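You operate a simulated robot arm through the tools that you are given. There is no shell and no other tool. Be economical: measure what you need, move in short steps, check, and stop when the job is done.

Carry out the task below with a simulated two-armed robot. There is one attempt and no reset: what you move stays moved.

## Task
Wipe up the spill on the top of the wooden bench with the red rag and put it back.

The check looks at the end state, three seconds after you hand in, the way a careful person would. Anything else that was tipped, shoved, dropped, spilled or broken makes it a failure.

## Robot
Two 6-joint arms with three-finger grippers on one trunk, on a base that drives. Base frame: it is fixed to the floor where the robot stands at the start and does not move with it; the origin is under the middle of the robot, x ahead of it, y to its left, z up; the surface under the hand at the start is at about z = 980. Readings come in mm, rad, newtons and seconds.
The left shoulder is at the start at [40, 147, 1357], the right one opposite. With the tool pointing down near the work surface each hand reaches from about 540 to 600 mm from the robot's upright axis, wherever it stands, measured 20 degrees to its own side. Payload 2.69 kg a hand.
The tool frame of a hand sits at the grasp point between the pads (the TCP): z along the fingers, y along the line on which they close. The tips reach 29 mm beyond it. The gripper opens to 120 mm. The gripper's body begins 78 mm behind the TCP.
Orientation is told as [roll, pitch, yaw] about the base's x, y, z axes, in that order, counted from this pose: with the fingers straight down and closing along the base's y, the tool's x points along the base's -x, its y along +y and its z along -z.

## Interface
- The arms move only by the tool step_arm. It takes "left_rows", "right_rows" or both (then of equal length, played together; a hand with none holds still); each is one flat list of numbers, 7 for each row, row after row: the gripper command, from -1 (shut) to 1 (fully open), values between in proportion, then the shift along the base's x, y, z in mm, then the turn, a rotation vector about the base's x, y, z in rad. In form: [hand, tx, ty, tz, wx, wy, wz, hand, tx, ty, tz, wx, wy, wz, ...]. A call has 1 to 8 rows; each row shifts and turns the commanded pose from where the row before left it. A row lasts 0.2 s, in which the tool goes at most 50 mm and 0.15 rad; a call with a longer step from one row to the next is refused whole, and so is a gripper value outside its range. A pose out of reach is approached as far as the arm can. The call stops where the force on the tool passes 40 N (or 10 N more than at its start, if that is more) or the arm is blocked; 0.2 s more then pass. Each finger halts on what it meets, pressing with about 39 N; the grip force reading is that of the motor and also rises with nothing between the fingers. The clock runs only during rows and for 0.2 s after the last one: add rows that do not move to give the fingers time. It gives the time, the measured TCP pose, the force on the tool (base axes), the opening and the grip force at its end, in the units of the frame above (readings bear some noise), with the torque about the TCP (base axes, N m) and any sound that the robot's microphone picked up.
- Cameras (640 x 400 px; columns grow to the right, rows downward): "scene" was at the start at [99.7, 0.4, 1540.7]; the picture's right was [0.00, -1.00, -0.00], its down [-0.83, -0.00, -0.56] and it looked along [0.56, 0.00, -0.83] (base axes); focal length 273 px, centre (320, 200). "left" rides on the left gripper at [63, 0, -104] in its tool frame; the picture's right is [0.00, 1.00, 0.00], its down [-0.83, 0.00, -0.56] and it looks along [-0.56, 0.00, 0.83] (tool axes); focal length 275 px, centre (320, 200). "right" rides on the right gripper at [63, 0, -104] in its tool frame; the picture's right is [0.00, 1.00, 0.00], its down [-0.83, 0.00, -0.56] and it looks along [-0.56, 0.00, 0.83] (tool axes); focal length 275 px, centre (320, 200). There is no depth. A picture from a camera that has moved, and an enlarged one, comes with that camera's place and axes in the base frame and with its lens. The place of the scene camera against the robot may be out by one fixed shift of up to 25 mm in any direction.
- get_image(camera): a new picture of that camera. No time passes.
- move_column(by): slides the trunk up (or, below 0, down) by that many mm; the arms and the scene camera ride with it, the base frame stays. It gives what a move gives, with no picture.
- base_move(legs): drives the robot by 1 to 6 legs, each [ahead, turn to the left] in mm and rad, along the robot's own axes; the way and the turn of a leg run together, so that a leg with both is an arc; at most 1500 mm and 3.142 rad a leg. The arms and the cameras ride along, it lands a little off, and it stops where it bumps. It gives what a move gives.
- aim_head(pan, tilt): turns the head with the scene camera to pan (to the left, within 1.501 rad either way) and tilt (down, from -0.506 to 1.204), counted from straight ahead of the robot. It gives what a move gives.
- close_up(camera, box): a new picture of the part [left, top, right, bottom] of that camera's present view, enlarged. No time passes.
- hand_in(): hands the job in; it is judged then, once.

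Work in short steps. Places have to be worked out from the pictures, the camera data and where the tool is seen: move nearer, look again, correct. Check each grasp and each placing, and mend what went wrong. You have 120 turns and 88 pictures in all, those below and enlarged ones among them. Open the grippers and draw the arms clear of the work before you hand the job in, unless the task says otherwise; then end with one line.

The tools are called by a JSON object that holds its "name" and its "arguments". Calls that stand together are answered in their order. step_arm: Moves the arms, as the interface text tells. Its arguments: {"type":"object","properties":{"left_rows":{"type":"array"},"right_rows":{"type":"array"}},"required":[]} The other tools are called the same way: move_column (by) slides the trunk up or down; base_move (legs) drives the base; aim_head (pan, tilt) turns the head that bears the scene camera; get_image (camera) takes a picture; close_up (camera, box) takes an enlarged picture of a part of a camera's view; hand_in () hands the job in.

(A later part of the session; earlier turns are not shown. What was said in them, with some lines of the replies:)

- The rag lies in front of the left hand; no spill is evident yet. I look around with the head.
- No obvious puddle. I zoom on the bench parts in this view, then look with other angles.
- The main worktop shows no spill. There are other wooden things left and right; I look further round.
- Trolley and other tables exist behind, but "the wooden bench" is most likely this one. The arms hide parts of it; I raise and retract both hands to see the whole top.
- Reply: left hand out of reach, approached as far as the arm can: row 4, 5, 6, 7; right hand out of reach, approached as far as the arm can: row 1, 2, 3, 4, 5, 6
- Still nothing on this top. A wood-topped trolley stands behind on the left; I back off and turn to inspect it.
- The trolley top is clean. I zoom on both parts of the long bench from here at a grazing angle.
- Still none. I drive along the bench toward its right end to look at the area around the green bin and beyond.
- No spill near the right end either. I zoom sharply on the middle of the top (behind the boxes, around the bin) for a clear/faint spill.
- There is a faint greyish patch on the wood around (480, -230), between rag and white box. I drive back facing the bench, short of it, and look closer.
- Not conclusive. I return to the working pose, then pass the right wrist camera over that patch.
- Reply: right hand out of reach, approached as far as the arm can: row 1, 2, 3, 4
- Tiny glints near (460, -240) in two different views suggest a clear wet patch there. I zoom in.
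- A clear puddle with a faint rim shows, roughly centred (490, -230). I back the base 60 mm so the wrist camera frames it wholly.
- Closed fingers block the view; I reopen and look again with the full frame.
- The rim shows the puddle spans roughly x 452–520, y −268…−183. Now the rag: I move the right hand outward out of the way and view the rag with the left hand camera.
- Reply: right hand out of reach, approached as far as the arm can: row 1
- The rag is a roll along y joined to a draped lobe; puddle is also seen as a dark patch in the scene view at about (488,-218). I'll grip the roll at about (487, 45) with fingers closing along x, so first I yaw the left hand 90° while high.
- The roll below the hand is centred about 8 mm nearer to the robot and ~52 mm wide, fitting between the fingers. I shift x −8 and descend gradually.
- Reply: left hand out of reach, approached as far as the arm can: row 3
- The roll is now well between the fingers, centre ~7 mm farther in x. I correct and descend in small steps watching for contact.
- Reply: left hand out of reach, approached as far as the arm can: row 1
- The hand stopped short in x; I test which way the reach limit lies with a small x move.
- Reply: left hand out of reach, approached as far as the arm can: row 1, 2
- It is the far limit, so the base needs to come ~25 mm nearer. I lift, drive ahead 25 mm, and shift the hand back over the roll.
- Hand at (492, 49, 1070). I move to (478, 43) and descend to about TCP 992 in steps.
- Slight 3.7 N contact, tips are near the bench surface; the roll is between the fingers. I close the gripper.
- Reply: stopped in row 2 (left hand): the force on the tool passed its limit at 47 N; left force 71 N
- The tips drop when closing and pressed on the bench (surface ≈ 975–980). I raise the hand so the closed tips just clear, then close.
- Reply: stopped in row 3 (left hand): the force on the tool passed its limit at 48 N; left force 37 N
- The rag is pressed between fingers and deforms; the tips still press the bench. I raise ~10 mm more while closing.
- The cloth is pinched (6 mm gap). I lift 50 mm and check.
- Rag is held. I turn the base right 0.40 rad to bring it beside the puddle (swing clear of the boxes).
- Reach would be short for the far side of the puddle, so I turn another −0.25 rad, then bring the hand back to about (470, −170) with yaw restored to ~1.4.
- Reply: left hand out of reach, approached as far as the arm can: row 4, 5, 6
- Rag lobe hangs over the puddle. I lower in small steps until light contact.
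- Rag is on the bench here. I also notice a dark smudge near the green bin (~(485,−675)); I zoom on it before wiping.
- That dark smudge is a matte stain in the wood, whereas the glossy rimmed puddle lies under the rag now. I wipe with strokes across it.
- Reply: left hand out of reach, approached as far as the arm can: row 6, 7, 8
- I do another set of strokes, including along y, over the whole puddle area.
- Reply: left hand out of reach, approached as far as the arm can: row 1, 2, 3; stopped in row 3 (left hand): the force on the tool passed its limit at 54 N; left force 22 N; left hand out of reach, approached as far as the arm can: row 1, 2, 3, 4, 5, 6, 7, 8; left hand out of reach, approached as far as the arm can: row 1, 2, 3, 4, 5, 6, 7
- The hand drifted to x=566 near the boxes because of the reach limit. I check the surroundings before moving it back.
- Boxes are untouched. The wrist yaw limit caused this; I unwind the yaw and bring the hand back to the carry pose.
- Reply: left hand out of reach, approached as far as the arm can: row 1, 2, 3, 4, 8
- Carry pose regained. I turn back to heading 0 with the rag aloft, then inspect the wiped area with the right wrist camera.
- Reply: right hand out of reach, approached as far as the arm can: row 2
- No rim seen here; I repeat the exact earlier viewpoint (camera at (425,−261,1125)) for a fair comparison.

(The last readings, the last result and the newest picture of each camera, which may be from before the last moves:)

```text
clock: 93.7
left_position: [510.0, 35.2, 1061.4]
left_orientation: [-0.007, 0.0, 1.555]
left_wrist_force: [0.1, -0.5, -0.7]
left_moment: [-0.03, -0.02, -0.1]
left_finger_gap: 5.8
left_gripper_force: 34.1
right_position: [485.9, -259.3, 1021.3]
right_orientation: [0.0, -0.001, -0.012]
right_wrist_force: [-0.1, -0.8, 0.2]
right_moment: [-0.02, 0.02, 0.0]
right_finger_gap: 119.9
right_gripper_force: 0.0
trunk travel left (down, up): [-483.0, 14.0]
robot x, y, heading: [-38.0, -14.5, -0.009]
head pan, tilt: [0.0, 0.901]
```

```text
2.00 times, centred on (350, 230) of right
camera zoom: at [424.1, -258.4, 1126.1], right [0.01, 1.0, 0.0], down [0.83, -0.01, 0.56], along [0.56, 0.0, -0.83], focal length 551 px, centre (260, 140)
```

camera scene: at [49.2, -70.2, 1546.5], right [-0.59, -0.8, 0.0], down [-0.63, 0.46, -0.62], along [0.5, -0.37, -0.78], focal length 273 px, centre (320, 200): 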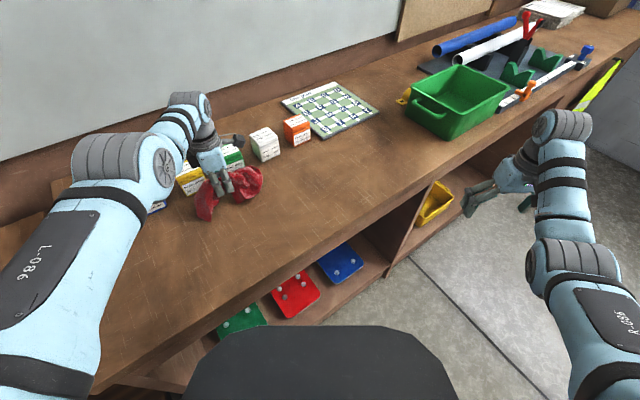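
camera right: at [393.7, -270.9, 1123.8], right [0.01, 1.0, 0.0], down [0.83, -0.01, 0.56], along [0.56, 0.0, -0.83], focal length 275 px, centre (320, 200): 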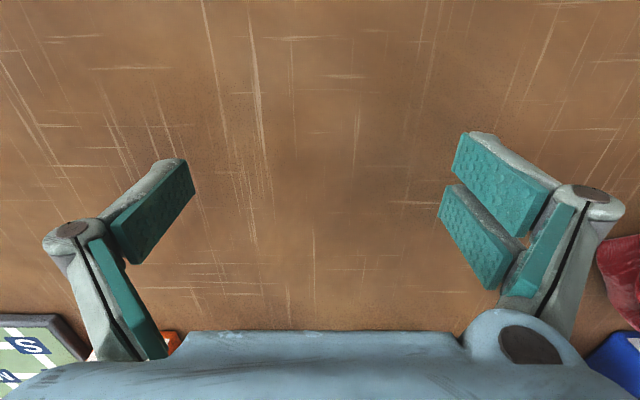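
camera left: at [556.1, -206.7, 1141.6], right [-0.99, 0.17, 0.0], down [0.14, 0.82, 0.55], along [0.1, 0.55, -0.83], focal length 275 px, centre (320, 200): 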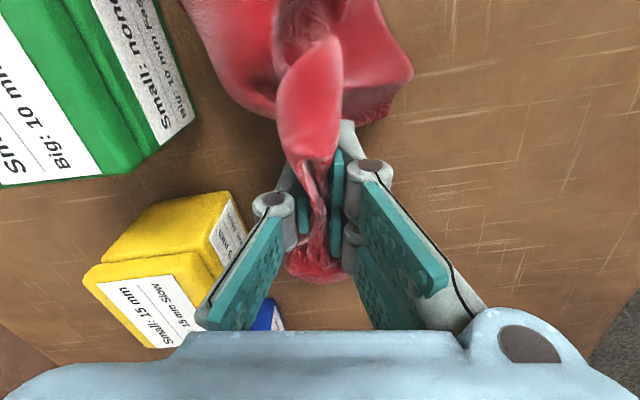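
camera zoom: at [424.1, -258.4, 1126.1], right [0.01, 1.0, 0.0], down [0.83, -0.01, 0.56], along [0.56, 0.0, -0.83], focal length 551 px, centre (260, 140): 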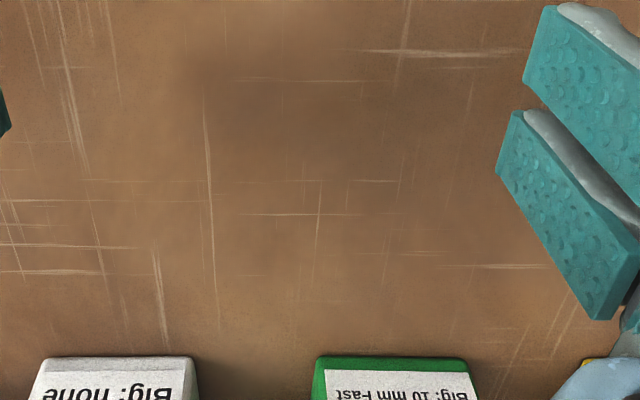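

The glints and rim are gone: the spill is wiped. Now I return the rag to its original place: hand to (487, 41), lower and release; the right hand withdraws.

{"name": "step_arm", "arguments": {"left_rows": [-1, -8, 2, 0, 0, 0, 0, -1, -8, 2, 0, 0, 0, 0, -1, -7, 2, -10, 0, 0, 0, -1, 0, 0, -15, 0, 0, 0, -1, 0, 0, -13, 0, 0, 0, -1, 0, 0, -8, 0, 0, 0, -1, 0, 0, 0, 0, 0, 0], "right_rows": [1, -5, -40, 5, 0, 0, 0, 1, -5, -40, 8, 0, 0, 0, 1, -5, -40, 8, 0, 0, 0, 1, -5, -35, 8, 0, 0, 0, 1, 0, 0, 0, 0, 0, 0, 1, 0, 0, 0, 0, 0, 0, 1, 0, 0, 0, 0, 0, 0]}}

{"name": "close_up", "arguments": {"camera": "scene", "box": [200, 120, 440, 270]}}

{"name": "get_image", "arguments": {"camera": "left"}}

```text
clock: 95.2
left_position: [502.5, 37.6, 1013.5]
left_orientation: [-0.005, 0.0, 1.556]
left_wrist_force: [-0.8, 0.5, 0.2]
left_moment: [0.0, 0.01, -0.1]
left_finger_gap: 5.9
left_gripper_force: 34.6
left hand out of reach, approached as far as the arm can: row 1, 2, 3, 5
right_position: [464.5, -415.5, 1050.6]
right_orientation: [0.0, 0.0, -0.012]
right_wrist_force: [-0.7, 0.5, -0.3]
right_moment: [-0.02, -0.02, -0.01]
right_finger_gap: 120.0
right_gripper_force: 0.0
trunk travel left (down, up): [-483.0, 14.0]
robot x, y, heading: [-40.2, -16.8, -0.009]
head pan, tilt: [0.0, 0.901]
```

```text
2.67 times, centred on (320, 195) of scene
camera zoom: at [66.8, -16.0, 1546.5], right [-0.01, -1.0, 0.0], down [-0.78, 0.01, -0.62], along [0.62, -0.01, -0.78], focal length 727 px, centre (320, 213)
```

zoom: 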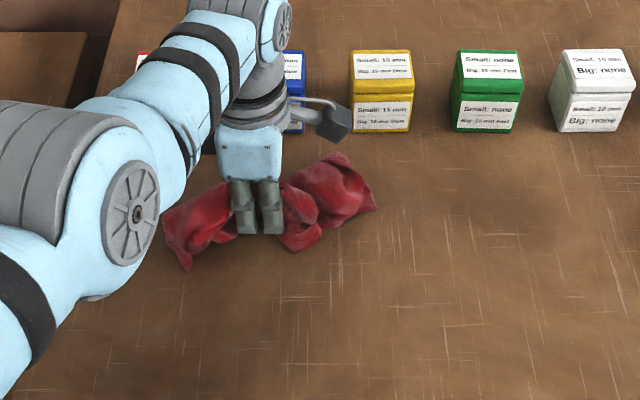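

```text
23 pictures are left
camera left: at [501.0, -23.8, 1117.9], right [-1.0, 0.02, -0.01], down [0.01, 0.83, 0.56], along [0.02, 0.56, -0.83], focal length 275 px, centre (320, 200)
```

left: 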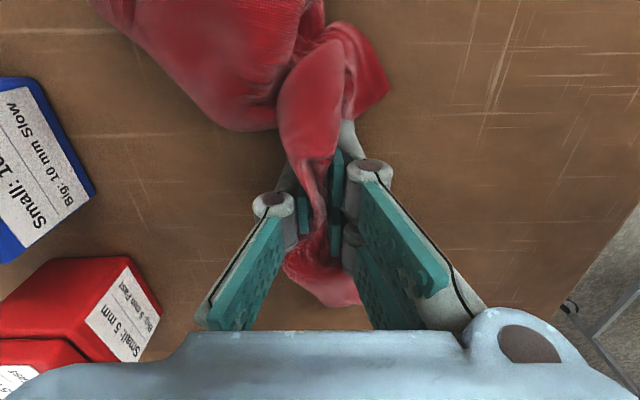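

The rag is about 40 mm too far in x compared with its original centre (~(470, 48)). I lift slightly, back the base 35 mm, shift y, and lower again.

{"name": "step_arm", "arguments": {"left_rows": [-1, 0, 0, 15, 0, 0, 0, -1, 0, 0, 15, 0, 0, 0]}}

{"name": "base_move", "arguments": {"legs": [[-38, 0]]}}

{"name": "step_arm", "arguments": {"left_rows": [-1, 0, 6, -10, 0, 0, 0, -1, 0, 6, -10, 0, 0, 0, -1, 0, 0, -8, 0, 0, 0, -1, 0, 0, 0, 0, 0, 0]}}

{"name": "close_up", "arguments": {"camera": "scene", "box": [200, 100, 440, 250]}}

```text
clock: 95.8
left_position: [506.3, 37.0, 1043.0]
left_orientation: [-0.003, 0.0, 1.556]
left_wrist_force: [-1.0, -0.5, -0.9]
left_moment: [0.02, -0.01, -0.06]
left_finger_gap: 5.6
left_gripper_force: 33.8
left hand out of reach, approached as far as the arm can: row 2
right_position: [465.6, -415.7, 1050.9]
right_orientation: [0.0, 0.0, -0.013]
right_wrist_force: [0.7, -0.4, -0.8]
right_moment: [-0.06, 0.01, -0.01]
right_finger_gap: 120.0
right_gripper_force: 0.0
trunk travel left (down, up): [-483.0, 14.0]
robot x, y, heading: [-38.4, -12.0, -0.012]
head pan, tilt: [0.0, 0.901]
```

```text
clock: 96.7
left_position: [476.2, 38.4, 1038.8]
left_orientation: [0.005, -0.001, 1.554]
left_wrist_force: [0.9, 0.3, -0.7]
left_moment: [0.01, 0.12, -0.1]
left_finger_gap: 6.0
left_gripper_force: 34.1
right_position: [435.0, -416.1, 1046.4]
right_orientation: [0.002, 0.01, -0.01]
right_wrist_force: [1.4, -0.9, -0.1]
right_moment: [0.03, 0.07, -0.04]
right_finger_gap: 119.8
right_gripper_force: 0.1
trunk travel left (down, up): [-483.0, 14.0]
robot x, y, heading: [-74.7, -16.6, -0.005]
head pan, tilt: [0.0, 0.901]
```

```text
clock: 97.7
left_position: [467.6, 50.5, 1015.9]
left_orientation: [-0.005, -0.001, 1.556]
left_wrist_force: [-0.4, -0.5, 0.0]
left_moment: [-0.02, -0.02, -0.09]
left_finger_gap: 5.8
left_gripper_force: 34.1
right_position: [425.3, -414.7, 1051.0]
right_orientation: [-0.001, -0.001, -0.012]
right_wrist_force: [-0.3, 0.0, 0.1]
right_moment: [-0.03, -0.04, 0.01]
right_finger_gap: 120.1
right_gripper_force: 0.0
trunk travel left (down, up): [-483.0, 14.0]
robot x, y, heading: [-75.4, -16.1, -0.009]
head pan, tilt: [0.0, 0.901]
```

```text
2.67 times, centred on (320, 175) of scene
camera zoom: at [26.8, -15.4, 1546.7], right [-0.01, -1.0, 0.0], down [-0.78, 0.01, -0.62], along [0.62, -0.01, -0.78], focal length 727 px, centre (320, 267)
```

zoom: 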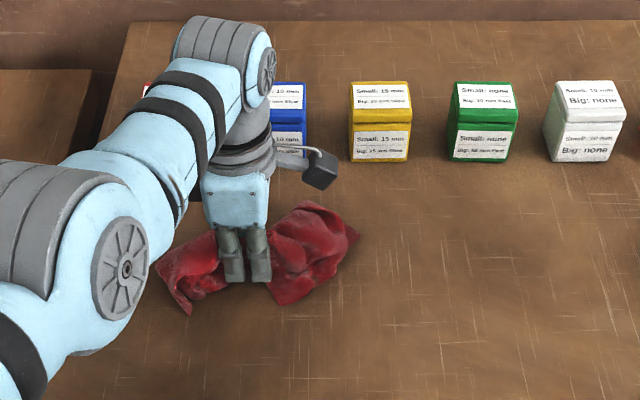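

Rag now rests around its original centre. I open the gripper gradually and then rise.

{"name": "step_arm", "arguments": {"left_rows": [-1, 0, 0, -2, 0, 0, 0, -0.5, 0, 0, 0, 0, 0, 0, 0, 0, 0, 0, 0, 0, 0, 0, 0, 0, 0, 0, 0, 0, 0.1, 0, 0, 12, 0, 0, 0, 0.1, 0, 0, 15, 0, 0, 0, 0.1, 0, 0, 15, 0, 0, 0]}}

{"name": "get_image", "arguments": {"camera": "left"}}

```text
clock: 99.3
left_position: [472.4, 49.0, 1055.9]
left_orientation: [-0.002, 0.002, 1.554]
left_wrist_force: [0.6, 0.1, 0.0]
left_moment: [0.0, 0.01, 0.0]
left_finger_gap: 66.0
left_gripper_force: 0.1
left hand out of reach, approached as far as the arm can: row 6, 7
right_position: [426.6, -414.0, 1051.6]
right_orientation: [0.0, 0.001, -0.011]
right_wrist_force: [-0.4, 0.3, -0.5]
right_moment: [0.0, -0.01, -0.04]
right_finger_gap: 119.9
right_gripper_force: 0.0
trunk travel left (down, up): [-483.0, 14.0]
robot x, y, heading: [-76.2, -13.7, -0.01]
head pan, tilt: [0.0, 0.901]
```

```text
21 pictures are left
camera left: at [471.7, -13.3, 1159.4], right [-1.0, 0.02, 0.0], down [0.02, 0.83, 0.56], along [0.01, 0.56, -0.83], focal length 275 px, centre (320, 200)
```

left: 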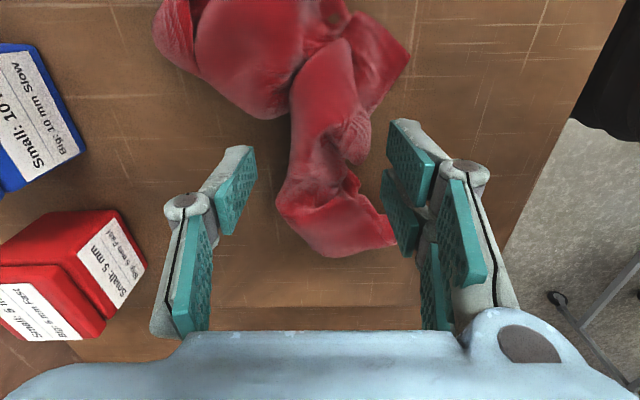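

The rag is released and lies free. I raise the trunk, open fully, and back away, then check everything.

{"name": "move_column", "arguments": {"by": 13}}

{"name": "base_move", "arguments": {"legs": [[-220, 0]]}}

{"name": "step_arm", "arguments": {"left_rows": [1, 0, 0, 0, 0, 0, 0, 1, 0, 0, 0, 0, 0, 0, 1, 0, 0, 0, 0, 0, 0]}}

{"name": "aim_head", "arguments": {"pan": -0.15, "tilt": 0.6}}

{"name": "get_image", "arguments": {"camera": "scene"}}

{"name": "close_up", "arguments": {"camera": "scene", "box": [200, 130, 440, 280]}}

```text
clock: 99.9
left_position: [472.9, 48.0, 1066.8]
left_orientation: [-0.003, 0.001, 1.555]
left_wrist_force: [0.0, -0.6, -0.1]
left_moment: [-0.04, 0.03, -0.05]
left_finger_gap: 66.0
left_gripper_force: 0.1
right_position: [427.4, -415.2, 1063.8]
right_orientation: [0.001, 0.0, -0.011]
right_wrist_force: [0.4, -0.1, -0.1]
right_moment: [0.02, -0.02, 0.0]
right_finger_gap: 120.0
right_gripper_force: 0.0
trunk travel left (down, up): [-496.0, 1.0]
robot x, y, heading: [-78.5, -15.7, -0.009]
head pan, tilt: [0.0, 0.901]
```

```text
clock: 101.6
left_position: [254.3, 53.2, 1065.6]
left_orientation: [0.002, -0.001, 1.559]
left_wrist_force: [0.7, 0.2, -0.5]
left_moment: [0.05, 0.04, 0.05]
left_finger_gap: 65.8
left_gripper_force: 0.0
right_position: [213.0, -411.0, 1060.9]
right_orientation: [0.0, 0.006, -0.004]
right_wrist_force: [0.6, -0.1, -0.5]
right_moment: [0.0, 0.02, 0.01]
right_finger_gap: 120.1
right_gripper_force: 0.0
trunk travel left (down, up): [-496.0, 1.0]
robot x, y, heading: [-297.5, -16.6, -0.006]
head pan, tilt: [0.0, 0.901]
```

```text
clock: 102.4
left_position: [250.8, 52.3, 1066.5]
left_orientation: [-0.002, 0.001, 1.561]
left_wrist_force: [-0.5, -0.1, 0.1]
left_moment: [0.01, -0.02, 0.02]
left_finger_gap: 119.7
left_gripper_force: 0.1
right_position: [207.9, -410.2, 1063.2]
right_orientation: [0.0, 0.001, -0.006]
right_wrist_force: [0.8, -0.3, 0.2]
right_moment: [0.0, 0.04, -0.06]
right_finger_gap: 120.1
right_gripper_force: 0.0
trunk travel left (down, up): [-496.0, 1.0]
robot x, y, heading: [-299.1, -8.2, -0.002]
head pan, tilt: [0.0, 0.901]
```

```text
clock: 103.2
left_position: [250.7, 53.1, 1067.2]
left_orientation: [-0.004, 0.001, 1.56]
left_wrist_force: [0.8, 0.5, 0.5]
left_moment: [0.01, 0.02, 0.0]
left_finger_gap: 119.9
left_gripper_force: 0.1
right_position: [208.8, -411.4, 1063.0]
right_orientation: [0.001, 0.0, -0.005]
right_wrist_force: [-0.4, 0.1, 0.8]
right_moment: [-0.03, 0.0, -0.01]
right_finger_gap: 120.2
right_gripper_force: 0.0
trunk travel left (down, up): [-496.0, 1.0]
robot x, y, heading: [-297.8, -11.2, -0.005]
head pan, tilt: [-0.15, 0.6]
```

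```text
20 pictures are left
camera scene: at [-181.5, -26.4, 1583.6], right [-0.15, -0.99, 0.0], down [-0.56, 0.09, -0.82], along [0.81, -0.13, -0.57], focal length 273 px, centre (320, 200)
```

scene: 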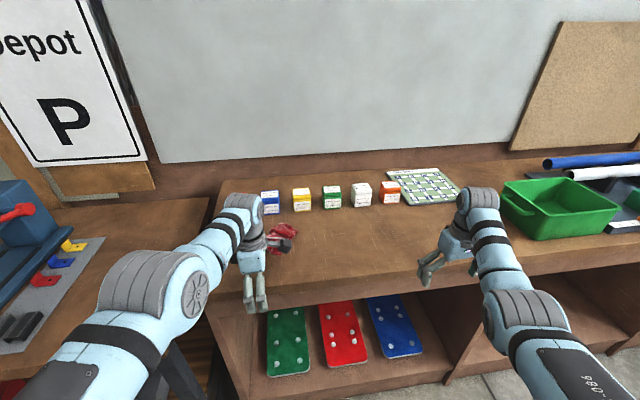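

```text
2.67 times, centred on (320, 205) of scene
camera zoom: at [-181.5, -26.4, 1583.6], right [-0.15, -0.99, 0.0], down [-0.56, 0.09, -0.82], along [0.81, -0.13, -0.57], focal length 727 px, centre (320, 187)
```

zoom: 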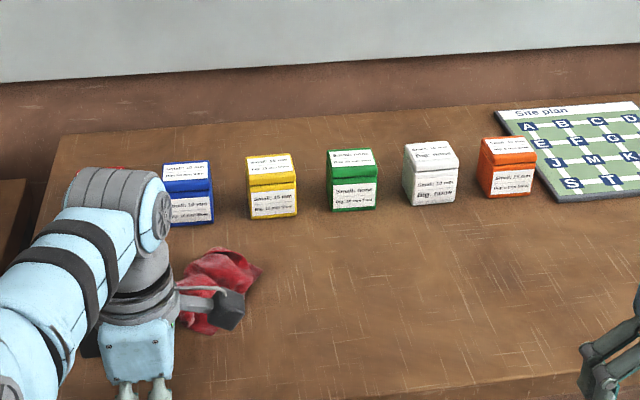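

The spill is gone, the rag is back in its place, the boxes are undisturbed, and both open hands are clear of the work, so I hand in.

{"name": "hand_in", "arguments": {}}

```text
The job is handed in.
```

I wiped up the clear spill on the wooden bench with the red rag and put the rag back about where it was, though more bunched up than before. The glints and rim of the puddle were gone when I checked from the same viewpoint. Nothing else looked moved in the last pictures.
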